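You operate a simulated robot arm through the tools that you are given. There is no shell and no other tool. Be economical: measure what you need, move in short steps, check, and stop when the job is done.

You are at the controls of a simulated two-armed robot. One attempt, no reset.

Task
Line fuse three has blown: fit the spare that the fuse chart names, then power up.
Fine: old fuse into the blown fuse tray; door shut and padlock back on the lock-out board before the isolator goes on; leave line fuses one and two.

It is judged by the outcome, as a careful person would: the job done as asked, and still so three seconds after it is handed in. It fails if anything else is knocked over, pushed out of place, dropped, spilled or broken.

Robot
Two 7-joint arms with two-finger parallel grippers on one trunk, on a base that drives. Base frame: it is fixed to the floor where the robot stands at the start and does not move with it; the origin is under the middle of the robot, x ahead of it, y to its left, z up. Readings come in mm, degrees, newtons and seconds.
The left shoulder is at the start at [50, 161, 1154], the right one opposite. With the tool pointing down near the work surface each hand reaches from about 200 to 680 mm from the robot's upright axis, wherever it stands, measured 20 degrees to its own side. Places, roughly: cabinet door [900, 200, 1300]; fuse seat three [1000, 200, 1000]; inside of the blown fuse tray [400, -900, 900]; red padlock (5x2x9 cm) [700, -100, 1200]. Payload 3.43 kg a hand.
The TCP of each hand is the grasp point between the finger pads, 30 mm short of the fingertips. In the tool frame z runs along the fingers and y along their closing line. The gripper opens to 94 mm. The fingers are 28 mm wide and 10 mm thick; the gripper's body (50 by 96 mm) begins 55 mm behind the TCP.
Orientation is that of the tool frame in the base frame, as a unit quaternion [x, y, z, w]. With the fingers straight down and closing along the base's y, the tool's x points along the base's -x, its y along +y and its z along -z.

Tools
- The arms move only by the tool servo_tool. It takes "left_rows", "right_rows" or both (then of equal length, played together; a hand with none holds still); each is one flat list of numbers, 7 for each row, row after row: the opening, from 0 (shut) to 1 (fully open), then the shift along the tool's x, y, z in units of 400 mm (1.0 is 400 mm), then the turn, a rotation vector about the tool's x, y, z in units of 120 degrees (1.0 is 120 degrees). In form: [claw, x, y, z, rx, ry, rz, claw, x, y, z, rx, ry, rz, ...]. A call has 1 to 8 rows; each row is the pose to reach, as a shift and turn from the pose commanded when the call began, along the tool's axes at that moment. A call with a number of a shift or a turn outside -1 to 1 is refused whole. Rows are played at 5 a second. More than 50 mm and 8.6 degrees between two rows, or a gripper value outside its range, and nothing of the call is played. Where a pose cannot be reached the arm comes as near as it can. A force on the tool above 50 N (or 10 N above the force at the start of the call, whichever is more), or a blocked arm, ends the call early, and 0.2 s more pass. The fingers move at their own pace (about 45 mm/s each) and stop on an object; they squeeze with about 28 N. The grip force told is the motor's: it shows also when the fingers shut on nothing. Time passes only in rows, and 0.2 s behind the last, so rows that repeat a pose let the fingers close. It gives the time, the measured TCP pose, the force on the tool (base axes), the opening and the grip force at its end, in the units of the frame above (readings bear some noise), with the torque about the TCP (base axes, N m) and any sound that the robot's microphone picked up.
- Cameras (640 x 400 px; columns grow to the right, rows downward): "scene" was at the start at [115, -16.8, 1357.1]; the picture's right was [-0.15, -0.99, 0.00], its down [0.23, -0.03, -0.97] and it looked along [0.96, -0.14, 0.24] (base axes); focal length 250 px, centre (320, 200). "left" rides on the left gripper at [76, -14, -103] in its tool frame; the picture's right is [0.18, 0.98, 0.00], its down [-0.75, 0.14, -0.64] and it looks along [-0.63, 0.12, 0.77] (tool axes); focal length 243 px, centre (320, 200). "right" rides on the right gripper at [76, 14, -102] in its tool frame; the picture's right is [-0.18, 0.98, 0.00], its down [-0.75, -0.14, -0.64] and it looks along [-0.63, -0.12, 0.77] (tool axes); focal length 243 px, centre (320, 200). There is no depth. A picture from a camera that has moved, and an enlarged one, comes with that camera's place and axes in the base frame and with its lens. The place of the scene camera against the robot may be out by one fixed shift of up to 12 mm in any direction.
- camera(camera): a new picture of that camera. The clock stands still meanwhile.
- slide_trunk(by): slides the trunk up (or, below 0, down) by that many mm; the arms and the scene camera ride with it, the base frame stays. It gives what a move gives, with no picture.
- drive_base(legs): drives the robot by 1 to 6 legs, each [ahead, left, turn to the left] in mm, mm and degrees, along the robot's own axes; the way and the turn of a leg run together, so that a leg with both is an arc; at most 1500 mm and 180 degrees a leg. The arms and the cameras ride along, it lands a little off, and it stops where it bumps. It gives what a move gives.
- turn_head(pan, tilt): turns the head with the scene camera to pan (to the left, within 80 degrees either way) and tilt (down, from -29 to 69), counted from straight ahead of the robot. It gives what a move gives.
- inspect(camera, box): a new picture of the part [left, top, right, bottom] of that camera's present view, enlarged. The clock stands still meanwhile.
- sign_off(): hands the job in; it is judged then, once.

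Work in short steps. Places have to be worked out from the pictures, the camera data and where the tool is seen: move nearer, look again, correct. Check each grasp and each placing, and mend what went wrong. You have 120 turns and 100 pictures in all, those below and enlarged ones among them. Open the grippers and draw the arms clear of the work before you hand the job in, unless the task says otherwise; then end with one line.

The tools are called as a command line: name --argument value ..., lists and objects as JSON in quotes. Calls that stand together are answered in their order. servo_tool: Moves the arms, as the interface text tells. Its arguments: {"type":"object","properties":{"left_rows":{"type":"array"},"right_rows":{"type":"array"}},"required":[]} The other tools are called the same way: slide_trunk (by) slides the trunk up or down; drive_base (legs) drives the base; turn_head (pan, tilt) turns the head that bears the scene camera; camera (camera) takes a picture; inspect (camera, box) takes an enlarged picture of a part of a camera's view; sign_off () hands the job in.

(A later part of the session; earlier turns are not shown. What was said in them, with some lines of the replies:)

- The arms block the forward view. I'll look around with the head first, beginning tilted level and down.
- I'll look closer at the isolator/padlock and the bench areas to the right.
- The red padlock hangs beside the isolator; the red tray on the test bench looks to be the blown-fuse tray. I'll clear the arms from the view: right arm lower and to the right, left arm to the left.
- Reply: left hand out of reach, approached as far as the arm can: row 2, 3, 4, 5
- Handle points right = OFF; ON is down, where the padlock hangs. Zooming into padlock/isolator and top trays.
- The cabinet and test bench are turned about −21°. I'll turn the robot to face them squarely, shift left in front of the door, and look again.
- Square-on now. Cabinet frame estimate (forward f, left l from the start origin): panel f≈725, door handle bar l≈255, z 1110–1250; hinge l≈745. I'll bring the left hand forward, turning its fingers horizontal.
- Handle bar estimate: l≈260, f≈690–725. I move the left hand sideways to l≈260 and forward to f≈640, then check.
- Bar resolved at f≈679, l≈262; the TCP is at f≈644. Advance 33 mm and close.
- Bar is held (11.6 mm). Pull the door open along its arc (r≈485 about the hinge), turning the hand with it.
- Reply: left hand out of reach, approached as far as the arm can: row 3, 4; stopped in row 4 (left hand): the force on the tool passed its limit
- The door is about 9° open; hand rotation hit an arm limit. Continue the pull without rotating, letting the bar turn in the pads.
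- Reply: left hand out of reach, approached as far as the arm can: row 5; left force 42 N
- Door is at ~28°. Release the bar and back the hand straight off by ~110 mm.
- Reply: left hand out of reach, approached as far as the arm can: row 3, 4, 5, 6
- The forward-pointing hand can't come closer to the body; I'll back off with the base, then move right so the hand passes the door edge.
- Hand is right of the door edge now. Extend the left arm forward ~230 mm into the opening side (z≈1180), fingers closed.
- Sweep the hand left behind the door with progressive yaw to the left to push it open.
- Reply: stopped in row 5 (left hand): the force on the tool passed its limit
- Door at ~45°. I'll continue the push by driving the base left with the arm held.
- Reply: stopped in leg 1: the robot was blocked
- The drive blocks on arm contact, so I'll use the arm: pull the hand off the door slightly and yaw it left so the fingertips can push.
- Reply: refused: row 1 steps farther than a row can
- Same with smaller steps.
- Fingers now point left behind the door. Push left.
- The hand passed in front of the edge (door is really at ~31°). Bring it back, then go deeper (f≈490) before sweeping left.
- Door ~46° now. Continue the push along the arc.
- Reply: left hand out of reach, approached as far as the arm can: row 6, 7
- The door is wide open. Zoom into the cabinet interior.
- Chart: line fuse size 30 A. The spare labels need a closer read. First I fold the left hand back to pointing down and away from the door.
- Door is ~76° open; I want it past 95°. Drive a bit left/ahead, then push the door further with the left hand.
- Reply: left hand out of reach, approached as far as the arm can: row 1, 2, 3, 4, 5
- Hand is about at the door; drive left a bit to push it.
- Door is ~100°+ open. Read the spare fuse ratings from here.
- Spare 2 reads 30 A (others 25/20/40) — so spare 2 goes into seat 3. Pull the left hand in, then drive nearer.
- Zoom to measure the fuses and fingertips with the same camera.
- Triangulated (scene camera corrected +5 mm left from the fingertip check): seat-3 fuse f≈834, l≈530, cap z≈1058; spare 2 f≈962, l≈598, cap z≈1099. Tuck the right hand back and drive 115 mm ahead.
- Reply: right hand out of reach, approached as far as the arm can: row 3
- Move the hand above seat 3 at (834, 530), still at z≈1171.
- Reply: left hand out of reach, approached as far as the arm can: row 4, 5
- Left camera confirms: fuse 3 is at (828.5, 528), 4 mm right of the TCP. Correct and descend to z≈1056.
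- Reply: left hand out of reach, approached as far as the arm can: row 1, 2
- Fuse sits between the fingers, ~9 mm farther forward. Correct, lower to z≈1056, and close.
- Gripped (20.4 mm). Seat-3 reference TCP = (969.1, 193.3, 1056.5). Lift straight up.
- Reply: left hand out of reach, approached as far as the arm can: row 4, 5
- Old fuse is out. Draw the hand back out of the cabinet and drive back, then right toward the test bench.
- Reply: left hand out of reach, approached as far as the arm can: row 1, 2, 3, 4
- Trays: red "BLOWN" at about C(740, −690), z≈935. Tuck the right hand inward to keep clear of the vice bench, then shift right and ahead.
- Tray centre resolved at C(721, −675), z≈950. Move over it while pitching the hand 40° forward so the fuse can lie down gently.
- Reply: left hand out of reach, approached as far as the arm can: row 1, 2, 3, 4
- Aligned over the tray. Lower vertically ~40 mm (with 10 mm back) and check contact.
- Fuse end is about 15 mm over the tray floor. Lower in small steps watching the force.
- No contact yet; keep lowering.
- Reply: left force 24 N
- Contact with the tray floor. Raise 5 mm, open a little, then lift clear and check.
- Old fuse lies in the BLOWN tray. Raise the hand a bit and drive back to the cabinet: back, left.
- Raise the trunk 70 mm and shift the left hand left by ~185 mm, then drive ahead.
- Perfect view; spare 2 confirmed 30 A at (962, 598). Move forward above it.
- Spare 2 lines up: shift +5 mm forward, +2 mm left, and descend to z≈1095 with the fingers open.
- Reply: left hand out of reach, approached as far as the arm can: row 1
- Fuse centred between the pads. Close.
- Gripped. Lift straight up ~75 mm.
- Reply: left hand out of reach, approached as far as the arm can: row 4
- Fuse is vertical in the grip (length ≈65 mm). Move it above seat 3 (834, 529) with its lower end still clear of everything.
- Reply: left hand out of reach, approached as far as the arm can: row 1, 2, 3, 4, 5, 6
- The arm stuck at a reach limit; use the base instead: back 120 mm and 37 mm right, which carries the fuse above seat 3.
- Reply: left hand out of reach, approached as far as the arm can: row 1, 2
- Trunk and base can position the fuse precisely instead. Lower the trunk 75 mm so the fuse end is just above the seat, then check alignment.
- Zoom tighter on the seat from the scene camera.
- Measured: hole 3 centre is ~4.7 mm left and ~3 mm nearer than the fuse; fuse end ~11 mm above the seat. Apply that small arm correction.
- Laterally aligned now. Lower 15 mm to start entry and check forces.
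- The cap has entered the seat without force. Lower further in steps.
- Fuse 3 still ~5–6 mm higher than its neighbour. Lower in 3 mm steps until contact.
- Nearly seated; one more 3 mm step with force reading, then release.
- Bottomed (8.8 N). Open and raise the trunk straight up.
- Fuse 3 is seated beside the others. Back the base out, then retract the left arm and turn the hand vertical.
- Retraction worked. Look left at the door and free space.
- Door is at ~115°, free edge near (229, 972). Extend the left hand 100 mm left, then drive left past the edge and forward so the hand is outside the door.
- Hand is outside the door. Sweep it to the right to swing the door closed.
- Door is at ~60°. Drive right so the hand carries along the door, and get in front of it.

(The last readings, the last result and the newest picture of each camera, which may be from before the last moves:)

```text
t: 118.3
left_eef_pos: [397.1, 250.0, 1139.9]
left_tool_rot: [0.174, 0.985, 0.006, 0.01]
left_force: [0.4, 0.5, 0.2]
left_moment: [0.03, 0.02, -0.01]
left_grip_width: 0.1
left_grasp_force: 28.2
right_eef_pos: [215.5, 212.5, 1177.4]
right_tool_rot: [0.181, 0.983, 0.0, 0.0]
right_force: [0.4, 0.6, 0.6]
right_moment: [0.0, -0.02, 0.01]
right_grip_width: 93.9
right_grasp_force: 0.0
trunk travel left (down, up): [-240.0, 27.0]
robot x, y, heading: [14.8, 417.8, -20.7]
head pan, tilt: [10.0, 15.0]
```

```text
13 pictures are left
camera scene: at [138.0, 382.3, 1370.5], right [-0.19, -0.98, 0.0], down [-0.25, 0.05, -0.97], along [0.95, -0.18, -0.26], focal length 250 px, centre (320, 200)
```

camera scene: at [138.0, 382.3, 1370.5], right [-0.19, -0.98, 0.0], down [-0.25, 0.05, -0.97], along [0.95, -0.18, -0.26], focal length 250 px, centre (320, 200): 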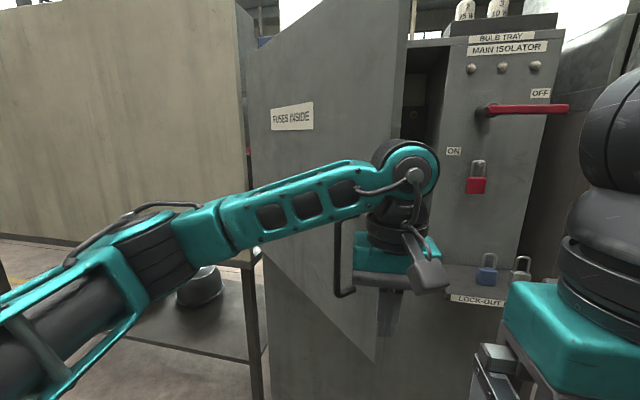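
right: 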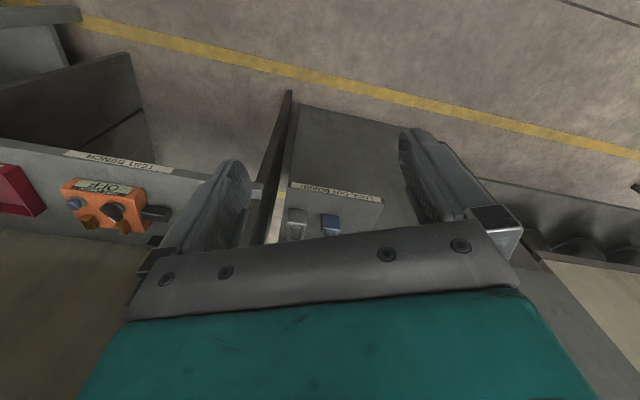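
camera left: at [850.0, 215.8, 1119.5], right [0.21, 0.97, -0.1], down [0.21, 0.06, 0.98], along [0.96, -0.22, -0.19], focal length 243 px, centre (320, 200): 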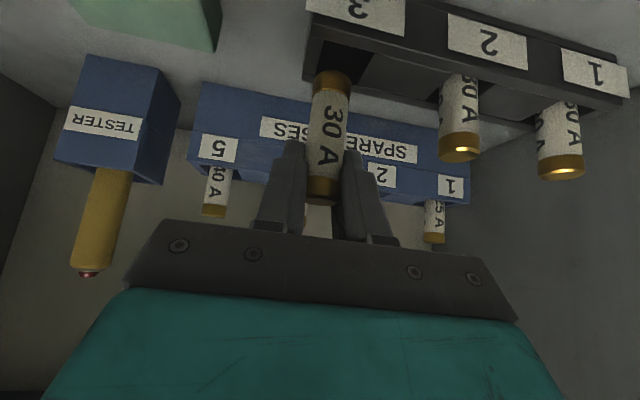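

Door at ~43°. Shift left 110 so the hand clears the handle, extend the arm, then drive ahead pushing the door shut.

drive_base --legs '[[0, 115, 0]]'

servo_tool --left_rows '[0, -0.085, 0, 0, 0, 0, 0, 0, -0.17, 0, 0, 0, 0, 0, 0, -0.25, 0, 0, 0, 0, 0]'

drive_base --legs '[[240, 0, 0]]'

camera --camera "scene"

```text
t: 119.5
left_eef_pos: [439.0, 358.8, 1140.6]
left_tool_rot: [0.173, 0.985, 0.005, 0.01]
left_force: [-0.6, -0.5, -0.2]
left_moment: [-0.02, -0.02, 0.03]
left_grip_width: 0.0
left_grasp_force: 28.5
right_eef_pos: [255.9, 321.7, 1177.0]
right_tool_rot: [0.18, 0.984, 0.0, 0.0]
right_force: [0.2, 0.6, -0.1]
right_moment: [-0.02, 0.04, -0.04]
right_grip_width: 94.2
right_grasp_force: 0.0
trunk travel left (down, up): [-240.0, 27.0]
robot x, y, heading: [57.0, 530.4, -20.8]
head pan, tilt: [10.0, 15.0]
```

```text
t: 120.3
left_eef_pos: [532.6, 323.7, 1141.7]
left_tool_rot: [0.174, 0.985, 0.007, 0.012]
left_force: [-1.2, -0.2, 1.0]
left_moment: [0.03, -0.01, -0.02]
left_grip_width: 0.0
left_grasp_force: 27.8
right_eef_pos: [256.0, 320.8, 1179.0]
right_tool_rot: [0.18, 0.984, 0.0, 0.0]
right_force: [-0.6, -0.1, 0.0]
right_moment: [-0.02, -0.02, 0.0]
right_grip_width: 94.0
right_grasp_force: 0.1
trunk travel left (down, up): [-240.0, 27.0]
robot x, y, heading: [58.6, 527.6, -20.7]
head pan, tilt: [10.0, 15.0]
```

```text
t: 122.1
left_eef_pos: [757.1, 235.6, 1140.5]
left_tool_rot: [0.175, 0.984, 0.005, 0.011]
left_force: [0.8, 0.7, 0.4]
left_moment: [0.0, -0.02, -0.01]
left_grip_width: 0.0
left_grasp_force: 27.9
right_eef_pos: [480.0, 234.3, 1177.7]
right_tool_rot: [0.183, 0.983, 0.0, -0.001]
right_force: [0.5, 0.0, 1.1]
right_moment: [0.0, -0.02, 0.0]
right_grip_width: 94.0
right_grasp_force: 0.0
trunk travel left (down, up): [-240.0, 27.0]
robot x, y, heading: [279.4, 438.0, -20.7]
head pan, tilt: [10.0, 15.0]
```

```text
12 pictures are left
camera scene: at [403.9, 403.9, 1370.4], right [-0.19, -0.98, 0.0], down [-0.25, 0.05, -0.97], along [0.95, -0.18, -0.26], focal length 250 px, centre (320, 200)
```

scene: 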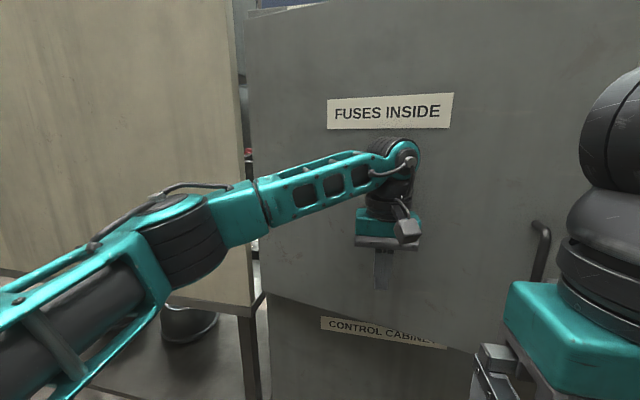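

Door is nearly shut. Push the last ~85 mm with the arm.

servo_tool --left_rows '[0, -0.05, 0, 0, 0, 0, 0, 0, -0.1, 0, 0, 0, 0, 0, 0, -0.15, 0, 0, 0, 0, 0, 0, -0.18, 0, 0, 0, 0, 0, 0, -0.21, 0, 0, 0, 0, 0, 0, -0.23, 0, 0, 0, 0, 0]'

```text
t: 123.5
left_eef_pos: [826.6, 220.0, 1137.9]
left_tool_rot: [0.176, 0.984, 0.005, 0.012]
left_force: [0.1, 0.5, 0.6]
left_moment: [-0.07, -0.08, -0.02]
left_grip_width: 0.1
left_grasp_force: 28.4
left hand out of reach, approached as far as the arm can: row 4, 5, 6
right_eef_pos: [480.6, 235.2, 1178.8]
right_tool_rot: [0.182, 0.983, -0.001, 0.0]
right_force: [-0.5, 0.2, 1.4]
right_moment: [-0.03, 0.0, 0.02]
right_grip_width: 93.9
right_grasp_force: 0.1
trunk travel left (down, up): [-240.0, 27.0]
robot x, y, heading: [278.5, 440.1, -21.0]
head pan, tilt: [10.0, 15.0]
```

Reach limit; nudge the base ahead 35 mm and check.

drive_base --legs '[[35, 0, 0]]'

camera --camera "scene"

```text
t: 124.3
left_eef_pos: [825.3, 221.7, 1140.4]
left_tool_rot: [0.18, 0.984, 0.01, -0.001]
left_force: [-23.4, 20.7, 4.2]
left_moment: [-2.11, -2.38, -0.01]
left_grip_width: 0.0
left_grasp_force: 28.2
right_eef_pos: [486.6, 234.6, 1179.8]
right_tool_rot: [0.182, 0.983, -0.002, 0.002]
right_force: [-0.2, 0.5, -1.0]
right_moment: [-0.02, 0.01, -0.01]
right_grip_width: 93.9
right_grasp_force: 0.2
trunk travel left (down, up): [-240.0, 27.0]
robot x, y, heading: [291.6, 439.3, -20.9]
head pan, tilt: [10.0, 15.0]
stopped in leg 1: the force on the tool passed its limit (the readings are from after the stop); the commanded pose is now the measured one
```

```text
11 pictures are left
camera scene: at [408.4, 405.0, 1371.2], right [-0.19, -0.98, 0.0], down [-0.25, 0.04, -0.97], along [0.95, -0.18, -0.25], focal length 250 px, centre (320, 200)
```

scene: 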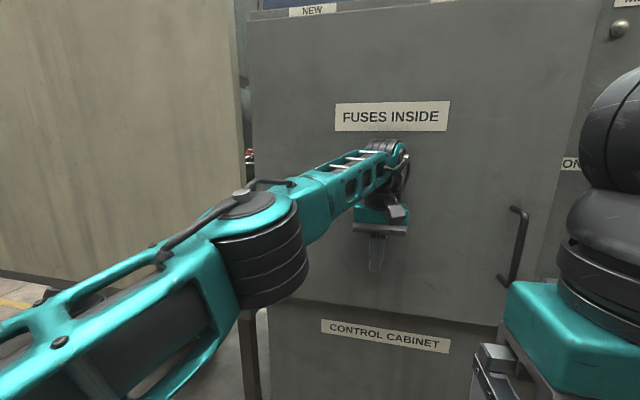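

Door is shut. Back off, retract the left hand, and line up right of the door for the padlock (right hand).

drive_base --legs '[[-90, 0, 0]]'

servo_tool --left_rows '[0, 0.07, 0.05, 0, 0, 0, 0, 0, 0.15, 0.1, 0, 0, 0, 0, 0, 0.23, 0.15, 0, 0, 0, 0, 0, 0.31, 0.2, 0, 0, 0, 0, 0, 0.39, 0.25, 0, 0, 0, 0, 0, 0.45, 0.3, 0, 0, 0, 0]'

drive_base --legs '[[0, -245, 0]]'

servo_tool --right_rows '[0.75, -0.105, -0.01, -0.02, 0, -0.047, 0, 0.75, -0.21, -0.02, -0.04, 0, -0.094, 0, 0.75, -0.315, -0.03, -0.06, 0, -0.141, 0, 0.75, -0.42, -0.04, -0.08, 0, -0.188, 0, 0.75, -0.525, -0.05, -0.1, 0, -0.235, 0, 0.75, -0.63, -0.06, -0.12, 0, -0.282, 0, 0.75, -0.735, -0.07, -0.14, 0, -0.329, 0, 0.75, -0.83, -0.08, -0.16, 0, -0.375, 0]'

turn_head --pan 0 --tilt 12

camera --camera "scene"

camera --camera "right"

```text
t: 125.4
left_eef_pos: [746.1, 250.1, 1136.4]
left_tool_rot: [0.178, 0.984, 0.012, -0.002]
left_force: [0.2, -0.6, -0.8]
left_moment: [0.02, -0.03, -0.02]
left_grip_width: 0.0
left_grasp_force: 28.1
right_eef_pos: [405.4, 264.3, 1177.4]
right_tool_rot: [0.182, 0.983, -0.001, 0.001]
right_force: [-0.5, 1.1, -0.7]
right_moment: [-0.02, -0.04, 0.0]
right_grip_width: 94.0
right_grasp_force: 0.1
trunk travel left (down, up): [-240.0, 27.0]
robot x, y, heading: [204.1, 469.7, -20.7]
head pan, tilt: [10.0, 15.0]
```

```text
t: 126.8
left_eef_pos: [619.9, 426.3, 1140.5]
left_tool_rot: [0.177, 0.984, 0.012, -0.002]
left_force: [-1.1, 0.6, -0.3]
left_moment: [-0.01, 0.02, 0.01]
left_grip_width: 0.0
left_grasp_force: 27.4
right_eef_pos: [405.6, 264.3, 1178.7]
right_tool_rot: [0.181, 0.983, -0.001, 0.001]
right_force: [-0.3, -1.1, 1.0]
right_moment: [-0.02, 0.01, 0.04]
right_grip_width: 94.0
right_grasp_force: 0.0
trunk travel left (down, up): [-240.0, 27.0]
robot x, y, heading: [201.5, 468.0, -20.9]
head pan, tilt: [10.0, 15.0]
```

```text
t: 128.6
left_eef_pos: [533.5, 195.9, 1140.0]
left_tool_rot: [0.18, 0.984, 0.012, -0.002]
left_force: [-0.8, 0.7, 0.5]
left_moment: [-0.01, 0.01, -0.03]
left_grip_width: 0.1
left_grasp_force: 28.1
right_eef_pos: [317.5, 34.1, 1176.4]
right_tool_rot: [0.183, 0.983, 0.0, 0.001]
right_force: [-0.1, 0.3, -0.3]
right_moment: [0.0, -0.01, -0.02]
right_grip_width: 94.0
right_grasp_force: 0.1
trunk travel left (down, up): [-240.0, 27.0]
robot x, y, heading: [118.7, 239.2, -20.7]
head pan, tilt: [10.0, 15.0]
```

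```text
t: 130.4
left_eef_pos: [533.4, 195.4, 1140.4]
left_tool_rot: [0.179, 0.984, 0.012, -0.002]
left_force: [-0.3, 0.4, 0.1]
left_moment: [0.0, 0.01, 0.01]
left_grip_width: 0.1
left_grasp_force: 28.0
right_eef_pos: [615.7, -116.3, 1241.3]
right_tool_rot: [0.169, 0.908, -0.072, 0.376]
right_force: [0.7, -0.5, -0.6]
right_moment: [-0.01, 0.0, -0.01]
right_grip_width: 70.6
right_grasp_force: 0.1
trunk travel left (down, up): [-240.0, 27.0]
robot x, y, heading: [118.3, 242.9, -20.9]
head pan, tilt: [10.0, 15.0]
```

```text
t: 131.1
left_eef_pos: [532.6, 195.5, 1141.3]
left_tool_rot: [0.18, 0.984, 0.012, -0.002]
left_force: [-0.3, 0.5, -0.3]
left_moment: [0.0, 0.06, 0.01]
left_grip_width: 0.0
left_grasp_force: 27.8
right_eef_pos: [614.9, -114.7, 1241.0]
right_tool_rot: [0.169, 0.908, -0.07, 0.376]
right_force: [0.1, -0.6, 0.1]
right_moment: [0.0, 0.01, -0.02]
right_grip_width: 70.4
right_grasp_force: 0.0
trunk travel left (down, up): [-240.0, 27.0]
robot x, y, heading: [117.2, 240.8, -20.9]
head pan, tilt: [0.0, 12.0]
```

```text
10 pictures are left
camera scene: at [237.0, 188.0, 1375.4], right [-0.36, -0.93, 0.0], down [-0.19, 0.07, -0.98], along [0.91, -0.35, -0.21], focal length 250 px, centre (320, 200)
```

scene: 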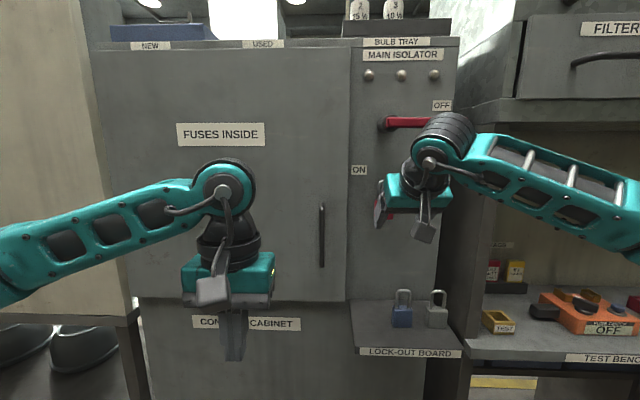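

```text
9 pictures are left
camera right: at [502.5, -56.6, 1259.6], right [0.47, 0.87, 0.13], down [0.02, -0.16, 0.99], along [0.88, -0.47, -0.1], focal length 243 px, centre (320, 200)
```

right: 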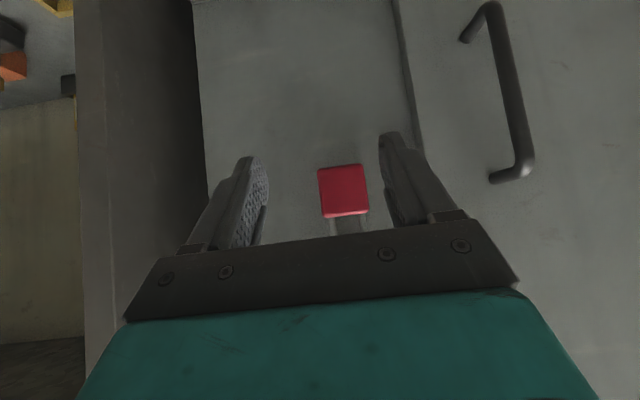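

The red padlock body is at l≈124, z≈1233, f≈706. Align +9.5 mm left and advance 71 mm so the fingertips straddle it.

servo_tool --right_rows '[0.75, -0.03, 0.024, 0.02, 0, 0, 0, 0.75, -0.08, 0.024, 0.066, 0, 0, 0, 0.75, -0.118, 0.024, 0.1, 0, 0, 0, 0.75, -0.134, 0.024, 0.1167, 0, 0, 0]'

camera --camera "right"

```text
t: 132.1
left_eef_pos: [533.2, 195.6, 1140.6]
left_tool_rot: [0.18, 0.984, 0.012, -0.002]
left_force: [0.2, 0.0, 0.4]
left_moment: [-0.02, -0.01, 0.0]
left_grip_width: 0.2
left_grasp_force: 28.4
right_eef_pos: [686.4, -131.0, 1246.5]
right_tool_rot: [0.168, 0.908, -0.07, 0.377]
right_force: [-0.7, 0.0, -0.2]
right_moment: [0.01, 0.01, -0.02]
right_grip_width: 70.7
right_grasp_force: 0.0
trunk travel left (down, up): [-240.0, 27.0]
robot x, y, heading: [117.8, 237.6, -20.7]
head pan, tilt: [0.0, 12.0]
```

```text
8 pictures are left
camera right: at [573.2, -72.9, 1265.2], right [0.47, 0.87, 0.13], down [0.02, -0.16, 0.99], along [0.88, -0.46, -0.1], focal length 243 px, centre (320, 200)
```

right: 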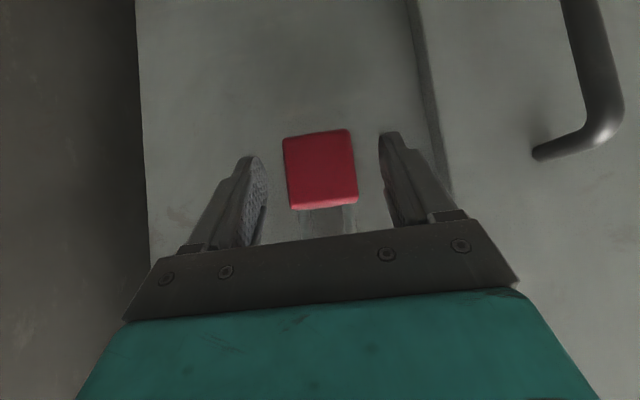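

Centred, but by the size change the body's face is at f≈711, so the tips need to go ~14 mm deeper. Advance slowly and watch force.

servo_tool --right_rows '[0.75, -0.009, 0, 0.009, 0, 0, 0, 0.75, -0.018, 0, 0.018, 0, 0, 0, 0.75, -0.025, 0, 0.025, 0, 0, 0]'

servo_tool --right_rows '[0.4, 0, 0, 0, 0, 0, 0, 0.2, 0, 0, 0, 0, 0, 0, 0, 0, 0, 0, 0, 0, 0, 0, 0, 0, 0, 0, 0, 0]'

camera --camera "right"

```text
t: 132.9
left_eef_pos: [534.2, 197.6, 1140.3]
left_tool_rot: [0.18, 0.984, 0.012, -0.002]
left_force: [0.5, 0.3, 0.8]
left_moment: [-0.01, 0.0, -0.02]
left_grip_width: 0.0
left_grasp_force: 28.0
right_eef_pos: [700.1, -136.2, 1246.2]
right_tool_rot: [0.168, 0.908, -0.07, 0.376]
right_force: [0.6, 0.7, 0.3]
right_moment: [-0.01, 0.0, 0.01]
right_grip_width: 70.7
right_grasp_force: 0.1
trunk travel left (down, up): [-240.0, 27.0]
robot x, y, heading: [116.9, 240.1, -20.9]
head pan, tilt: [0.0, 12.0]
```

```text
t: 133.9
left_eef_pos: [533.0, 195.3, 1140.1]
left_tool_rot: [0.18, 0.984, 0.012, -0.001]
left_force: [0.3, -0.4, 0.1]
left_moment: [0.0, -0.02, 0.02]
left_grip_width: 0.0
left_grasp_force: 27.7
right_eef_pos: [698.5, -137.4, 1247.0]
right_tool_rot: [0.168, 0.908, -0.07, 0.376]
right_force: [0.8, 1.0, 0.3]
right_moment: [0.0, 0.0, -0.02]
right_grip_width: 45.6
right_grasp_force: 28.7
trunk travel left (down, up): [-240.0, 27.0]
robot x, y, heading: [115.2, 241.2, -21.2]
head pan, tilt: [0.0, 12.0]
```

```text
7 pictures are left
camera right: at [586.0, -78.2, 1265.4], right [0.47, 0.87, 0.13], down [0.02, -0.16, 0.99], along [0.88, -0.47, -0.1], focal length 243 px, centre (320, 200)
```

right: 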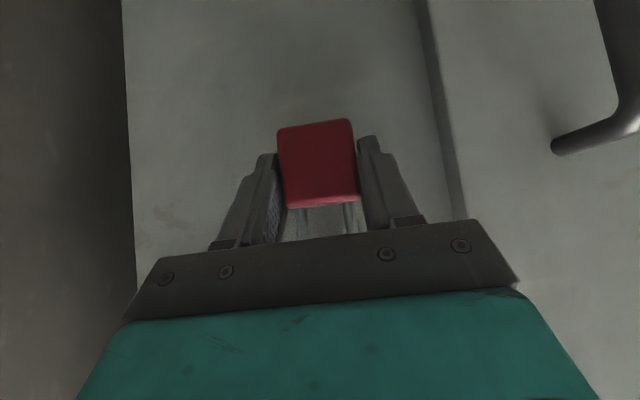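

Gripped (45.6 mm). Lift 12 mm off the peg's contact, then pull straight back 75 mm.

servo_tool --right_rows '[0, -0.0106, 0, -0.0106, 0, 0, 0, 0, -0.0212, 0, -0.0212, 0, 0, 0, 0, 0.02, 0, -0.062, 0, 0, 0, 0, 0.06, 0, -0.102, 0, 0, 0, 0, 0.11, 0, -0.152, 0, 0, 0]'

camera --camera "scene"

```text
t: 135.1
left_eef_pos: [532.4, 196.7, 1139.7]
left_tool_rot: [0.18, 0.984, 0.012, -0.002]
left_force: [0.0, 0.5, 0.8]
left_moment: [0.03, 0.02, 0.04]
left_grip_width: 0.0
left_grasp_force: 28.2
right_eef_pos: [630.1, -111.0, 1259.0]
right_tool_rot: [0.168, 0.908, -0.071, 0.376]
right_force: [0.6, -0.6, -0.4]
right_moment: [-0.02, 0.02, 0.03]
right_grip_width: 45.6
right_grasp_force: 27.5
trunk travel left (down, up): [-240.0, 27.0]
robot x, y, heading: [119.3, 240.5, -21.0]
head pan, tilt: [0.0, 12.0]
```

```text
6 pictures are left
camera scene: at [236.4, 187.9, 1375.5], right [-0.36, -0.93, 0.0], down [-0.19, 0.07, -0.98], along [0.91, -0.35, -0.21], focal length 250 px, centre (320, 200)
```

scene: 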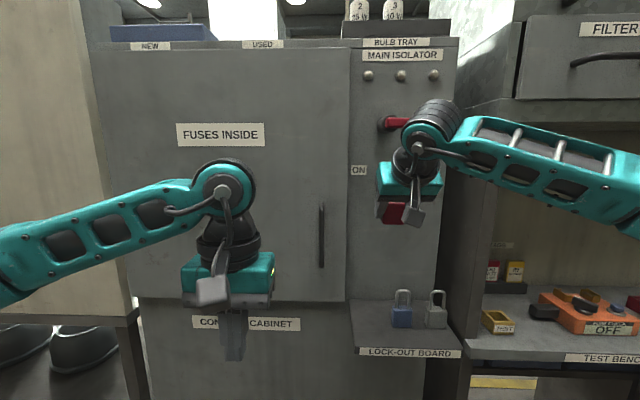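

Padlock is free. Shift it over an empty spot left of the blue padlock (f 640, l 152) and lower with the trunk.

servo_tool --right_rows '[0, 0.014, 0.036, -0.014, 0, 0, 0, 0, 0.014, 0.0725, -0.014, 0, 0, 0]'

slide_trunk --by -205

turn_head --pan -10 --tilt 15

camera --camera "scene"

```text
t: 135.7
left_eef_pos: [532.9, 195.9, 1138.8]
left_tool_rot: [0.179, 0.984, 0.012, -0.002]
left_force: [-0.1, 0.3, -0.1]
left_moment: [0.02, -0.01, 0.02]
left_grip_width: 0.0
left_grasp_force: 28.0
right_eef_pos: [632.4, -79.4, 1257.5]
right_tool_rot: [0.169, 0.908, -0.069, 0.376]
right_force: [-0.2, -0.1, -1.6]
right_moment: [-0.02, -0.01, -0.01]
right_grip_width: 45.5
right_grasp_force: 28.1
trunk travel left (down, up): [-240.0, 27.0]
robot x, y, heading: [115.5, 239.1, -21.2]
head pan, tilt: [0.0, 12.0]
```

```text
t: 137.9
left_eef_pos: [533.5, 195.9, 934.3]
left_tool_rot: [0.18, 0.984, 0.012, -0.002]
left_force: [-0.2, -0.2, -0.2]
left_moment: [-0.02, 0.04, 0.03]
left_grip_width: 0.2
left_grasp_force: 27.7
right_eef_pos: [632.7, -79.7, 1054.4]
right_tool_rot: [0.169, 0.908, -0.071, 0.377]
right_force: [0.5, -0.1, -1.2]
right_moment: [-0.02, -0.01, 0.0]
right_grip_width: 45.5
right_grasp_force: 27.9
trunk travel left (down, up): [-35.0, 232.0]
robot x, y, heading: [119.7, 241.8, -20.8]
head pan, tilt: [0.0, 12.0]
```

```text
t: 138.7
left_eef_pos: [533.2, 195.2, 935.1]
left_tool_rot: [0.18, 0.984, 0.013, -0.003]
left_force: [-0.1, -0.2, 0.1]
left_moment: [-0.01, -0.02, 0.02]
left_grip_width: 0.0
left_grasp_force: 28.1
right_eef_pos: [634.1, -80.4, 1053.6]
right_tool_rot: [0.168, 0.908, -0.07, 0.376]
right_force: [-0.9, 0.0, -1.2]
right_moment: [0.02, 0.0, -0.03]
right_grip_width: 45.5
right_grasp_force: 27.5
trunk travel left (down, up): [-35.0, 232.0]
robot x, y, heading: [119.5, 238.8, -20.9]
head pan, tilt: [-10.0, 15.0]
```

```text
5 pictures are left
camera scene: at [230.1, 173.3, 1165.5], right [-0.51, -0.86, 0.0], down [-0.22, 0.13, -0.97], along [0.83, -0.5, -0.26], focal length 250 px, centre (320, 200)
```

scene: 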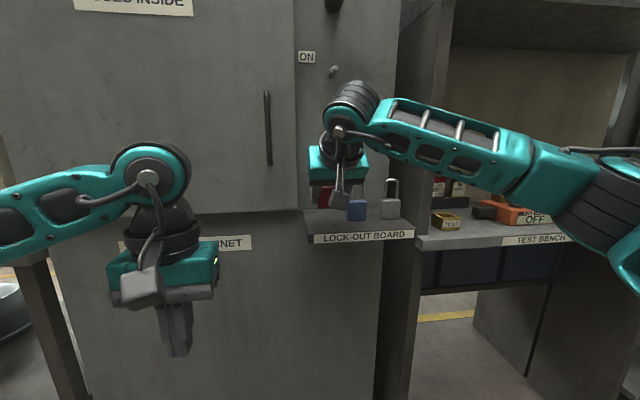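

Padlock hangs over the free spot. Lower gently to contact.

slide_trunk --by -20

slide_trunk --by -5

slide_trunk --by -4

```text
t: 139.3
left_eef_pos: [533.3, 195.6, 915.0]
left_tool_rot: [0.18, 0.984, 0.013, -0.003]
left_force: [-1.1, 0.7, -0.2]
left_moment: [-0.02, -0.02, 0.03]
left_grip_width: 0.0
left_grasp_force: 27.8
right_eef_pos: [633.0, -81.0, 1034.1]
right_tool_rot: [0.169, 0.908, -0.071, 0.376]
right_force: [-0.4, 0.3, -1.4]
right_moment: [-0.01, 0.02, 0.03]
right_grip_width: 45.4
right_grasp_force: 28.5
trunk travel left (down, up): [-15.0, 252.0]
robot x, y, heading: [119.4, 242.6, -21.1]
head pan, tilt: [-10.0, 15.0]
```

```text
t: 139.9
left_eef_pos: [532.1, 196.1, 909.3]
left_tool_rot: [0.18, 0.984, 0.011, -0.002]
left_force: [1.0, -0.4, -0.8]
left_moment: [0.03, 0.01, 0.01]
left_grip_width: 0.0
left_grasp_force: 28.2
right_eef_pos: [632.3, -80.5, 1028.8]
right_tool_rot: [0.168, 0.909, -0.07, 0.376]
right_force: [0.9, -0.1, -0.6]
right_moment: [0.01, 0.03, 0.01]
right_grip_width: 45.5
right_grasp_force: 27.8
trunk travel left (down, up): [-10.0, 257.0]
robot x, y, heading: [120.2, 241.3, -20.8]
head pan, tilt: [-10.0, 15.0]
```

```text
t: 140.4
left_eef_pos: [533.0, 196.1, 906.2]
left_tool_rot: [0.18, 0.984, 0.012, -0.002]
left_force: [-0.9, -0.6, -0.5]
left_moment: [-0.02, 0.02, 0.02]
left_grip_width: 0.2
left_grasp_force: 28.1
right_eef_pos: [632.9, -79.6, 1024.7]
right_tool_rot: [0.169, 0.909, -0.071, 0.375]
right_force: [-1.1, 0.1, -1.2]
right_moment: [-0.03, 0.05, 0.01]
right_grip_width: 45.7
right_grasp_force: 27.7
trunk travel left (down, up): [-6.0, 261.0]
robot x, y, heading: [118.3, 243.1, -20.7]
head pan, tilt: [-10.0, 15.0]
```

No contact yet; continue with small arm steps down.

servo_tool --right_rows '[0, 0.007, 0, 0.007, 0, 0, 0]'

servo_tool --right_rows '[0, 0.006, 0, 0.006, 0, 0, 0]'

servo_tool --right_rows '[0, 0.006, 0, 0.006, 0, 0, 0]'

```text
t: 140.8
left_eef_pos: [532.9, 194.4, 905.3]
left_tool_rot: [0.181, 0.983, 0.012, -0.003]
left_force: [-0.1, 0.2, -0.6]
left_moment: [0.05, 0.01, 0.04]
left_grip_width: 0.0
left_grasp_force: 28.3
right_eef_pos: [632.9, -80.6, 1020.3]
right_tool_rot: [0.168, 0.908, -0.071, 0.377]
right_force: [0.5, 1.0, -1.8]
right_moment: [0.01, 0.01, -0.01]
right_grip_width: 45.6
right_grasp_force: 27.5
trunk travel left (down, up): [-6.0, 261.0]
robot x, y, heading: [123.6, 237.9, -21.0]
head pan, tilt: [-10.0, 15.0]
```

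```text
t: 141.2
left_eef_pos: [533.5, 196.0, 905.0]
left_tool_rot: [0.179, 0.984, 0.012, -0.002]
left_force: [0.2, 0.0, 0.0]
left_moment: [0.0, 0.0, 0.02]
left_grip_width: 0.2
left_grasp_force: 27.9
right_eef_pos: [634.0, -79.9, 1017.2]
right_tool_rot: [0.169, 0.908, -0.071, 0.377]
right_force: [-0.9, 0.0, -0.4]
right_moment: [0.0, 0.01, 0.01]
right_grip_width: 46.0
right_grasp_force: 27.7
trunk travel left (down, up): [-6.0, 261.0]
robot x, y, heading: [116.8, 242.1, -21.0]
head pan, tilt: [-10.0, 15.0]
```

```text
t: 141.6
left_eef_pos: [532.7, 196.1, 906.1]
left_tool_rot: [0.18, 0.984, 0.012, -0.001]
left_force: [0.0, -0.9, -0.3]
left_moment: [-0.02, 0.01, -0.01]
left_grip_width: 0.1
left_grasp_force: 28.4
right_eef_pos: [633.6, -80.4, 1016.3]
right_tool_rot: [0.169, 0.907, -0.071, 0.379]
right_force: [2.1, 0.7, 5.8]
right_moment: [-0.14, 0.03, 0.05]
right_grip_width: 45.5
right_grasp_force: 28.4
trunk travel left (down, up): [-6.0, 261.0]
robot x, y, heading: [121.5, 236.6, -21.0]
head pan, tilt: [-10.0, 15.0]
```

Contact. Open slightly and withdraw back along the tool axis.

servo_tool --right_rows '[0.6, 0, 0, 0, 0, 0, 0, 0.6, 0, 0, 0, 0, 0, 0, 0.6, 0.02, 0, -0.03, 0, 0, 0, 0.6, 0.05, 0, -0.1, 0, 0, 0, 0.6, 0.08, 0, -0.18, 0, 0, 0, 0.6, 0.12, 0, -0.26, 0, 0, 0]'

inspect --camera "scene" --box '[250, 60, 450, 260]'

```text
t: 143.0
left_eef_pos: [533.2, 195.4, 906.2]
left_tool_rot: [0.18, 0.984, 0.012, -0.002]
left_force: [-0.4, 1.2, 0.4]
left_moment: [0.02, -0.03, 0.02]
left_grip_width: 0.0
left_grasp_force: 27.4
right_eef_pos: [531.0, -42.8, 1052.4]
right_tool_rot: [0.167, 0.909, -0.07, 0.377]
right_force: [-0.4, -0.1, -0.3]
right_moment: [-0.01, -0.02, 0.02]
right_grip_width: 56.5
right_grasp_force: 0.0
trunk travel left (down, up): [-6.0, 261.0]
robot x, y, heading: [112.2, 241.4, -21.0]
head pan, tilt: [-10.0, 15.0]
```

```text
2.00 times, centred on (350, 160) of scene
camera zoom: at [229.9, 173.3, 1136.5], right [-0.51, -0.86, 0.0], down [-0.22, 0.13, -0.97], along [0.83, -0.5, -0.26], focal length 499 px, centre (260, 280)
```

zoom: 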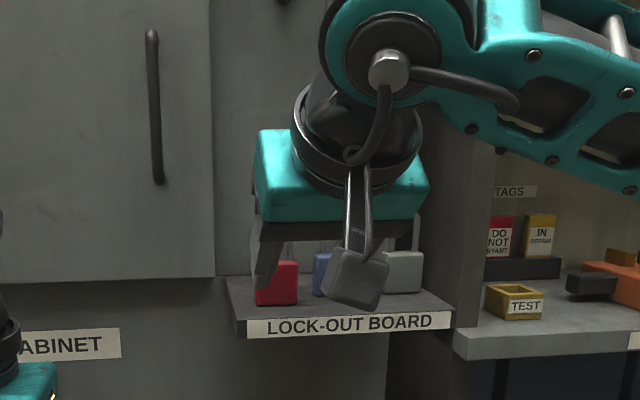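

Red padlock stands on the lock-out board. Now the isolator: lever runs from pivot l≈125 to tip l≈−20 at z≈1420, f≈665. Raise the trunk and bring the right hand level above the lever.

slide_trunk --by 250

servo_tool --right_rows '[0, -0.058, -0.0425, -0.014, 0, -0.047, 0, 0, -0.116, -0.085, -0.028, 0, -0.094, 0, 0, -0.174, -0.1275, -0.042, 0, -0.141, 0, 0, -0.232, -0.17, -0.056, 0, -0.188, 0, 0, -0.29, -0.2125, -0.07, 0, -0.235, 0, 0, -0.348, -0.255, -0.084, 0, -0.282, 0, 0, -0.407, -0.2975, -0.098, 0, -0.329, 0, 0, -0.465, -0.34, -0.111, 0, -0.375, 0]'

turn_head --pan -5 --tilt 0

camera --camera "scene"

```text
t: 145.6
left_eef_pos: [533.1, 195.6, 1156.5]
left_tool_rot: [0.179, 0.984, 0.012, -0.002]
left_force: [-0.4, 0.9, 0.9]
left_moment: [0.0, -0.04, 0.01]
left_grip_width: 0.2
left_grasp_force: 28.0
right_eef_pos: [533.2, -42.6, 1303.4]
right_tool_rot: [0.168, 0.908, -0.07, 0.376]
right_force: [0.7, -0.5, -0.6]
right_moment: [0.03, -0.02, 0.0]
right_grip_width: 56.5
right_grasp_force: 0.0
trunk travel left (down, up): [-256.0, 11.0]
robot x, y, heading: [117.1, 239.3, -20.7]
head pan, tilt: [-10.0, 15.0]
```

```text
t: 147.4
left_eef_pos: [532.6, 195.4, 1156.1]
left_tool_rot: [0.18, 0.984, 0.011, -0.003]
left_force: [0.0, -0.4, -0.2]
left_moment: [0.04, 0.02, 0.0]
left_grip_width: 0.0
left_grasp_force: 27.6
right_eef_pos: [577.6, -204.0, 1466.7]
right_tool_rot: [0.129, 0.695, -0.13, 0.695]
right_force: [-1.0, -0.4, 0.1]
right_moment: [-0.01, -0.02, 0.01]
right_grip_width: 0.2
right_grasp_force: 27.3
trunk travel left (down, up): [-256.0, 11.0]
robot x, y, heading: [118.5, 239.1, -21.0]
head pan, tilt: [-10.0, 15.0]
```

```text
t: 148.2
left_eef_pos: [532.0, 195.8, 1156.7]
left_tool_rot: [0.18, 0.984, 0.012, -0.002]
left_force: [-0.3, -0.5, 0.1]
left_moment: [0.02, 0.02, 0.02]
left_grip_width: 0.1
left_grasp_force: 28.1
right_eef_pos: [576.6, -203.5, 1467.7]
right_tool_rot: [0.129, 0.695, -0.13, 0.695]
right_force: [0.9, -0.7, -0.5]
right_moment: [-0.04, 0.0, 0.01]
right_grip_width: 0.2
right_grasp_force: 27.9
trunk travel left (down, up): [-256.0, 11.0]
robot x, y, heading: [115.3, 238.4, -20.8]
head pan, tilt: [-5.0, 0.0]
```

```text
3 pictures are left
camera scene: at [230.8, 181.8, 1410.6], right [-0.44, -0.9, 0.0], down [0.0, 0.0, -1.0], along [0.9, -0.44, 0.0], focal length 250 px, centre (320, 200)
```

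scene: 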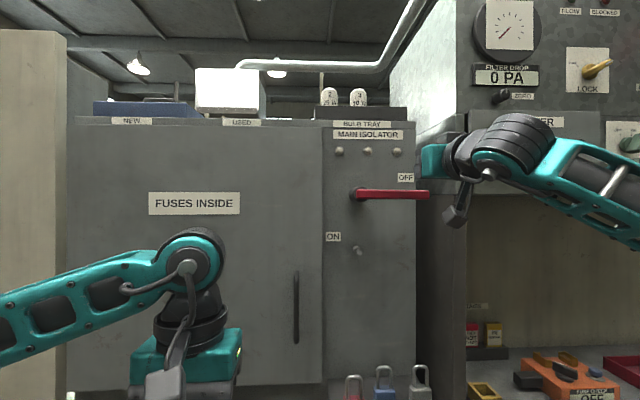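

Lever is clearly OFF; hand is above it at radius ~110 from the pivot. Advance so the closed fingers lie over the lever, then push it down along its arc.

servo_tool --right_rows '[0, 0, 0, 0.06, 0, 0, 0, 0, 0, 0, 0.1175, 0, 0, 0, 0, 0.0525, 0.005, 0.1175, 0, 0, 0, 0, 0.126, 0, 0.1175, 0, 0, 0, 0, 0.198, 0.0125, 0.1175, 0, 0, 0, 0, 0.2645, 0.044, 0.1175, 0, 0, 0, 0, 0.321, 0.091, 0.1175, 0, 0, 0, 0, 0.363, 0.1515, 0.1175, 0, 0, 0]'

```text
t: 149.9
left_eef_pos: [533.0, 196.4, 1155.6]
left_tool_rot: [0.179, 0.984, 0.012, -0.002]
left_force: [-0.9, -0.4, 0.3]
left_moment: [-0.04, 0.03, 0.01]
left_grip_width: 0.0
left_grasp_force: 28.2
right_eef_pos: [643.1, -163.2, 1323.1]
right_tool_rot: [0.128, 0.694, -0.129, 0.696]
right_force: [-0.1, 0.3, 0.8]
right_moment: [0.02, 0.01, -0.01]
right_grip_width: 0.0
right_grasp_force: 28.2
trunk travel left (down, up): [-256.0, 11.0]
robot x, y, heading: [118.9, 243.6, -21.0]
head pan, tilt: [-5.0, 0.0]
```

Tracking fine. Complete the swing to straight down.

servo_tool --right_rows '[0, 0.015, 0.035, 0, 0, 0, 0, 0, 0.025, 0.069, 0, 0, 0, 0, 0, 0.028, 0.085, 0, 0, 0, 0, 0, 0.03, 0.097, 0, 0, 0, 0]'

camera --camera "scene"

```text
t: 150.9
left_eef_pos: [532.5, 192.7, 1157.3]
left_tool_rot: [0.181, 0.983, 0.014, -0.002]
left_force: [0.1, 0.6, 0.2]
left_moment: [-0.02, 0.02, 0.03]
left_grip_width: 0.0
left_grasp_force: 28.0
right_eef_pos: [654.9, -137.9, 1311.9]
right_tool_rot: [0.136, 0.692, -0.133, 0.696]
right_force: [-6.3, -17.9, 6.1]
right_moment: [0.22, -0.26, -0.49]
right_grip_width: 0.2
right_grasp_force: 27.7
trunk travel left (down, up): [-256.0, 11.0]
robot x, y, heading: [117.9, 240.2, -20.8]
head pan, tilt: [-5.0, 0.0]
```

```text
2 pictures are left
camera scene: at [228.7, 178.4, 1410.8], right [-0.44, -0.9, 0.0], down [0.0, 0.0, -1.0], along [0.9, -0.44, 0.0], focal length 250 px, centre (320, 200)
```

scene: 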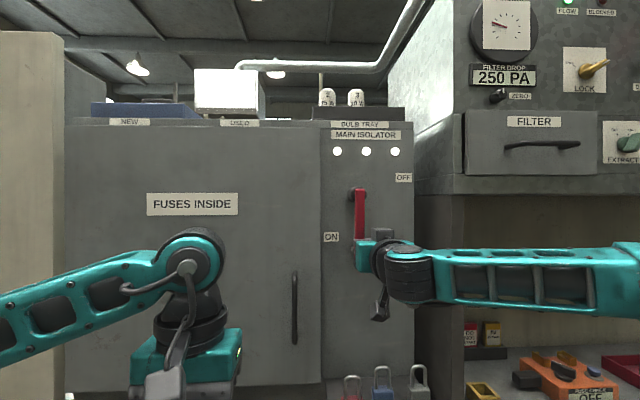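

Lever is ON and all three lamps are lit. Ease the hand off to the right, back away, and open the grippers.

servo_tool --right_rows '[0, 0, -0.05, 0, 0, 0, 0, 0, 0, -0.1, -0.03, 0, 0, 0, 0, 0, -0.1, -0.13, 0, 0, 0, 0, 0, -0.1, -0.23, 0, 0, 0]'

drive_base --legs '[[-180, 0, 0]]'

servo_tool --left_rows '[1, 0, 0, 0, 0, 0, 0, 1, 0, 0, 0, 0, 0, 0, 1, 0, 0, 0, 0, 0, 0, 1, 0, 0, 0, 0, 0, 0, 1, 0, 0, 0, 0, 0, 0, 1, 0, 0, 0, 0, 0, 0]' --right_rows '[1, 0, 0, 0, 0, 0, 0, 1, 0, 0, 0, 0, 0, 0, 1, 0, 0, 0, 0, 0, 0, 1, 0, 0, 0, 0, 0, 0, 1, 0, 0, 0, 0, 0, 0, 1, 0, 0, 0, 0, 0, 0]'

turn_head --pan 0 --tilt 10

camera --camera "scene"

```text
t: 151.9
left_eef_pos: [531.6, 196.7, 1156.8]
left_tool_rot: [0.179, 0.984, 0.012, -0.002]
left_force: [0.1, 0.3, -0.9]
left_moment: [0.01, -0.01, -0.03]
left_grip_width: 0.0
left_grasp_force: 28.0
right_eef_pos: [557.3, -133.0, 1309.4]
right_tool_rot: [0.128, 0.695, -0.128, 0.696]
right_force: [-0.2, -0.3, 0.2]
right_moment: [0.03, -0.02, 0.02]
right_grip_width: 0.1
right_grasp_force: 28.0
trunk travel left (down, up): [-256.0, 11.0]
robot x, y, heading: [116.4, 237.8, -21.0]
head pan, tilt: [-5.0, 0.0]
```

```text
t: 153.5
left_eef_pos: [363.6, 260.6, 1155.8]
left_tool_rot: [0.179, 0.984, 0.012, -0.001]
left_force: [0.1, -0.7, -0.2]
left_moment: [-0.01, -0.03, 0.02]
left_grip_width: 0.0
left_grasp_force: 28.9
right_eef_pos: [388.1, -67.8, 1309.9]
right_tool_rot: [0.129, 0.695, -0.129, 0.695]
right_force: [-0.3, -0.1, -0.2]
right_moment: [-0.02, 0.02, -0.01]
right_grip_width: 0.0
right_grasp_force: 27.8
trunk travel left (down, up): [-256.0, 11.0]
robot x, y, heading: [-50.5, 303.7, -21.0]
head pan, tilt: [-5.0, 0.0]
```

```text
t: 154.9
left_eef_pos: [364.0, 260.0, 1156.0]
left_tool_rot: [0.178, 0.984, 0.011, -0.003]
left_force: [0.4, -0.1, -1.0]
left_moment: [0.01, 0.03, 0.01]
left_grip_width: 94.1
left_grasp_force: 0.1
right_eef_pos: [389.4, -67.4, 1309.9]
right_tool_rot: [0.129, 0.695, -0.13, 0.695]
right_force: [0.6, 0.0, -0.5]
right_moment: [0.01, 0.0, -0.01]
right_grip_width: 94.2
right_grasp_force: 0.1
trunk travel left (down, up): [-256.0, 11.0]
robot x, y, heading: [-48.1, 304.7, -20.9]
head pan, tilt: [-5.0, 0.0]
```

```text
t: 155.6
left_eef_pos: [364.5, 260.2, 1155.8]
left_tool_rot: [0.179, 0.984, 0.013, -0.002]
left_force: [-0.3, 0.3, -0.4]
left_moment: [0.03, 0.01, 0.03]
left_grip_width: 94.0
left_grasp_force: 0.1
right_eef_pos: [388.8, -66.6, 1308.5]
right_tool_rot: [0.128, 0.695, -0.129, 0.695]
right_force: [0.3, 0.8, -0.1]
right_moment: [-0.02, -0.02, -0.02]
right_grip_width: 93.9
right_grasp_force: 0.0
trunk travel left (down, up): [-256.0, 11.0]
robot x, y, heading: [-49.5, 306.6, -20.8]
head pan, tilt: [0.0, 10.0]
```

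```text
1 pictures are left
camera scene: at [67.7, 252.7, 1394.7], right [-0.36, -0.93, 0.0], down [-0.16, 0.06, -0.98], along [0.92, -0.35, -0.17], focal length 250 px, centre (320, 200)
```

scene: 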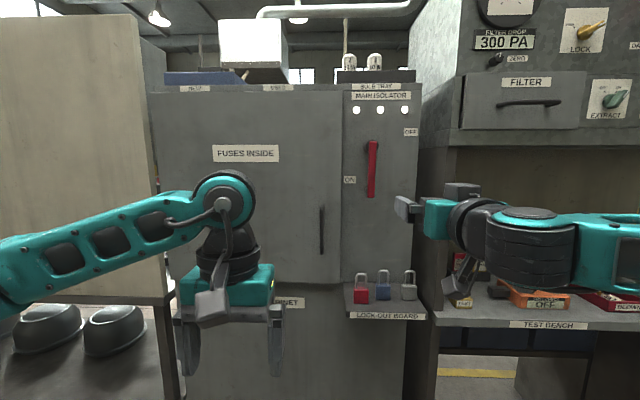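

The final picture shows the door shut, the red padlock upright on the board, the lever ON with three lamps lit, and both arms clear. Hand in.

sign_off

```text
The job is handed in.
```

Line fuse three now holds the 30 A spare from slot 2, the blown fuse is in the blown fuse tray, the door was shut and the padlock back on the lock-out board before I switched on, and the isolator is ON with all three lamps lit.
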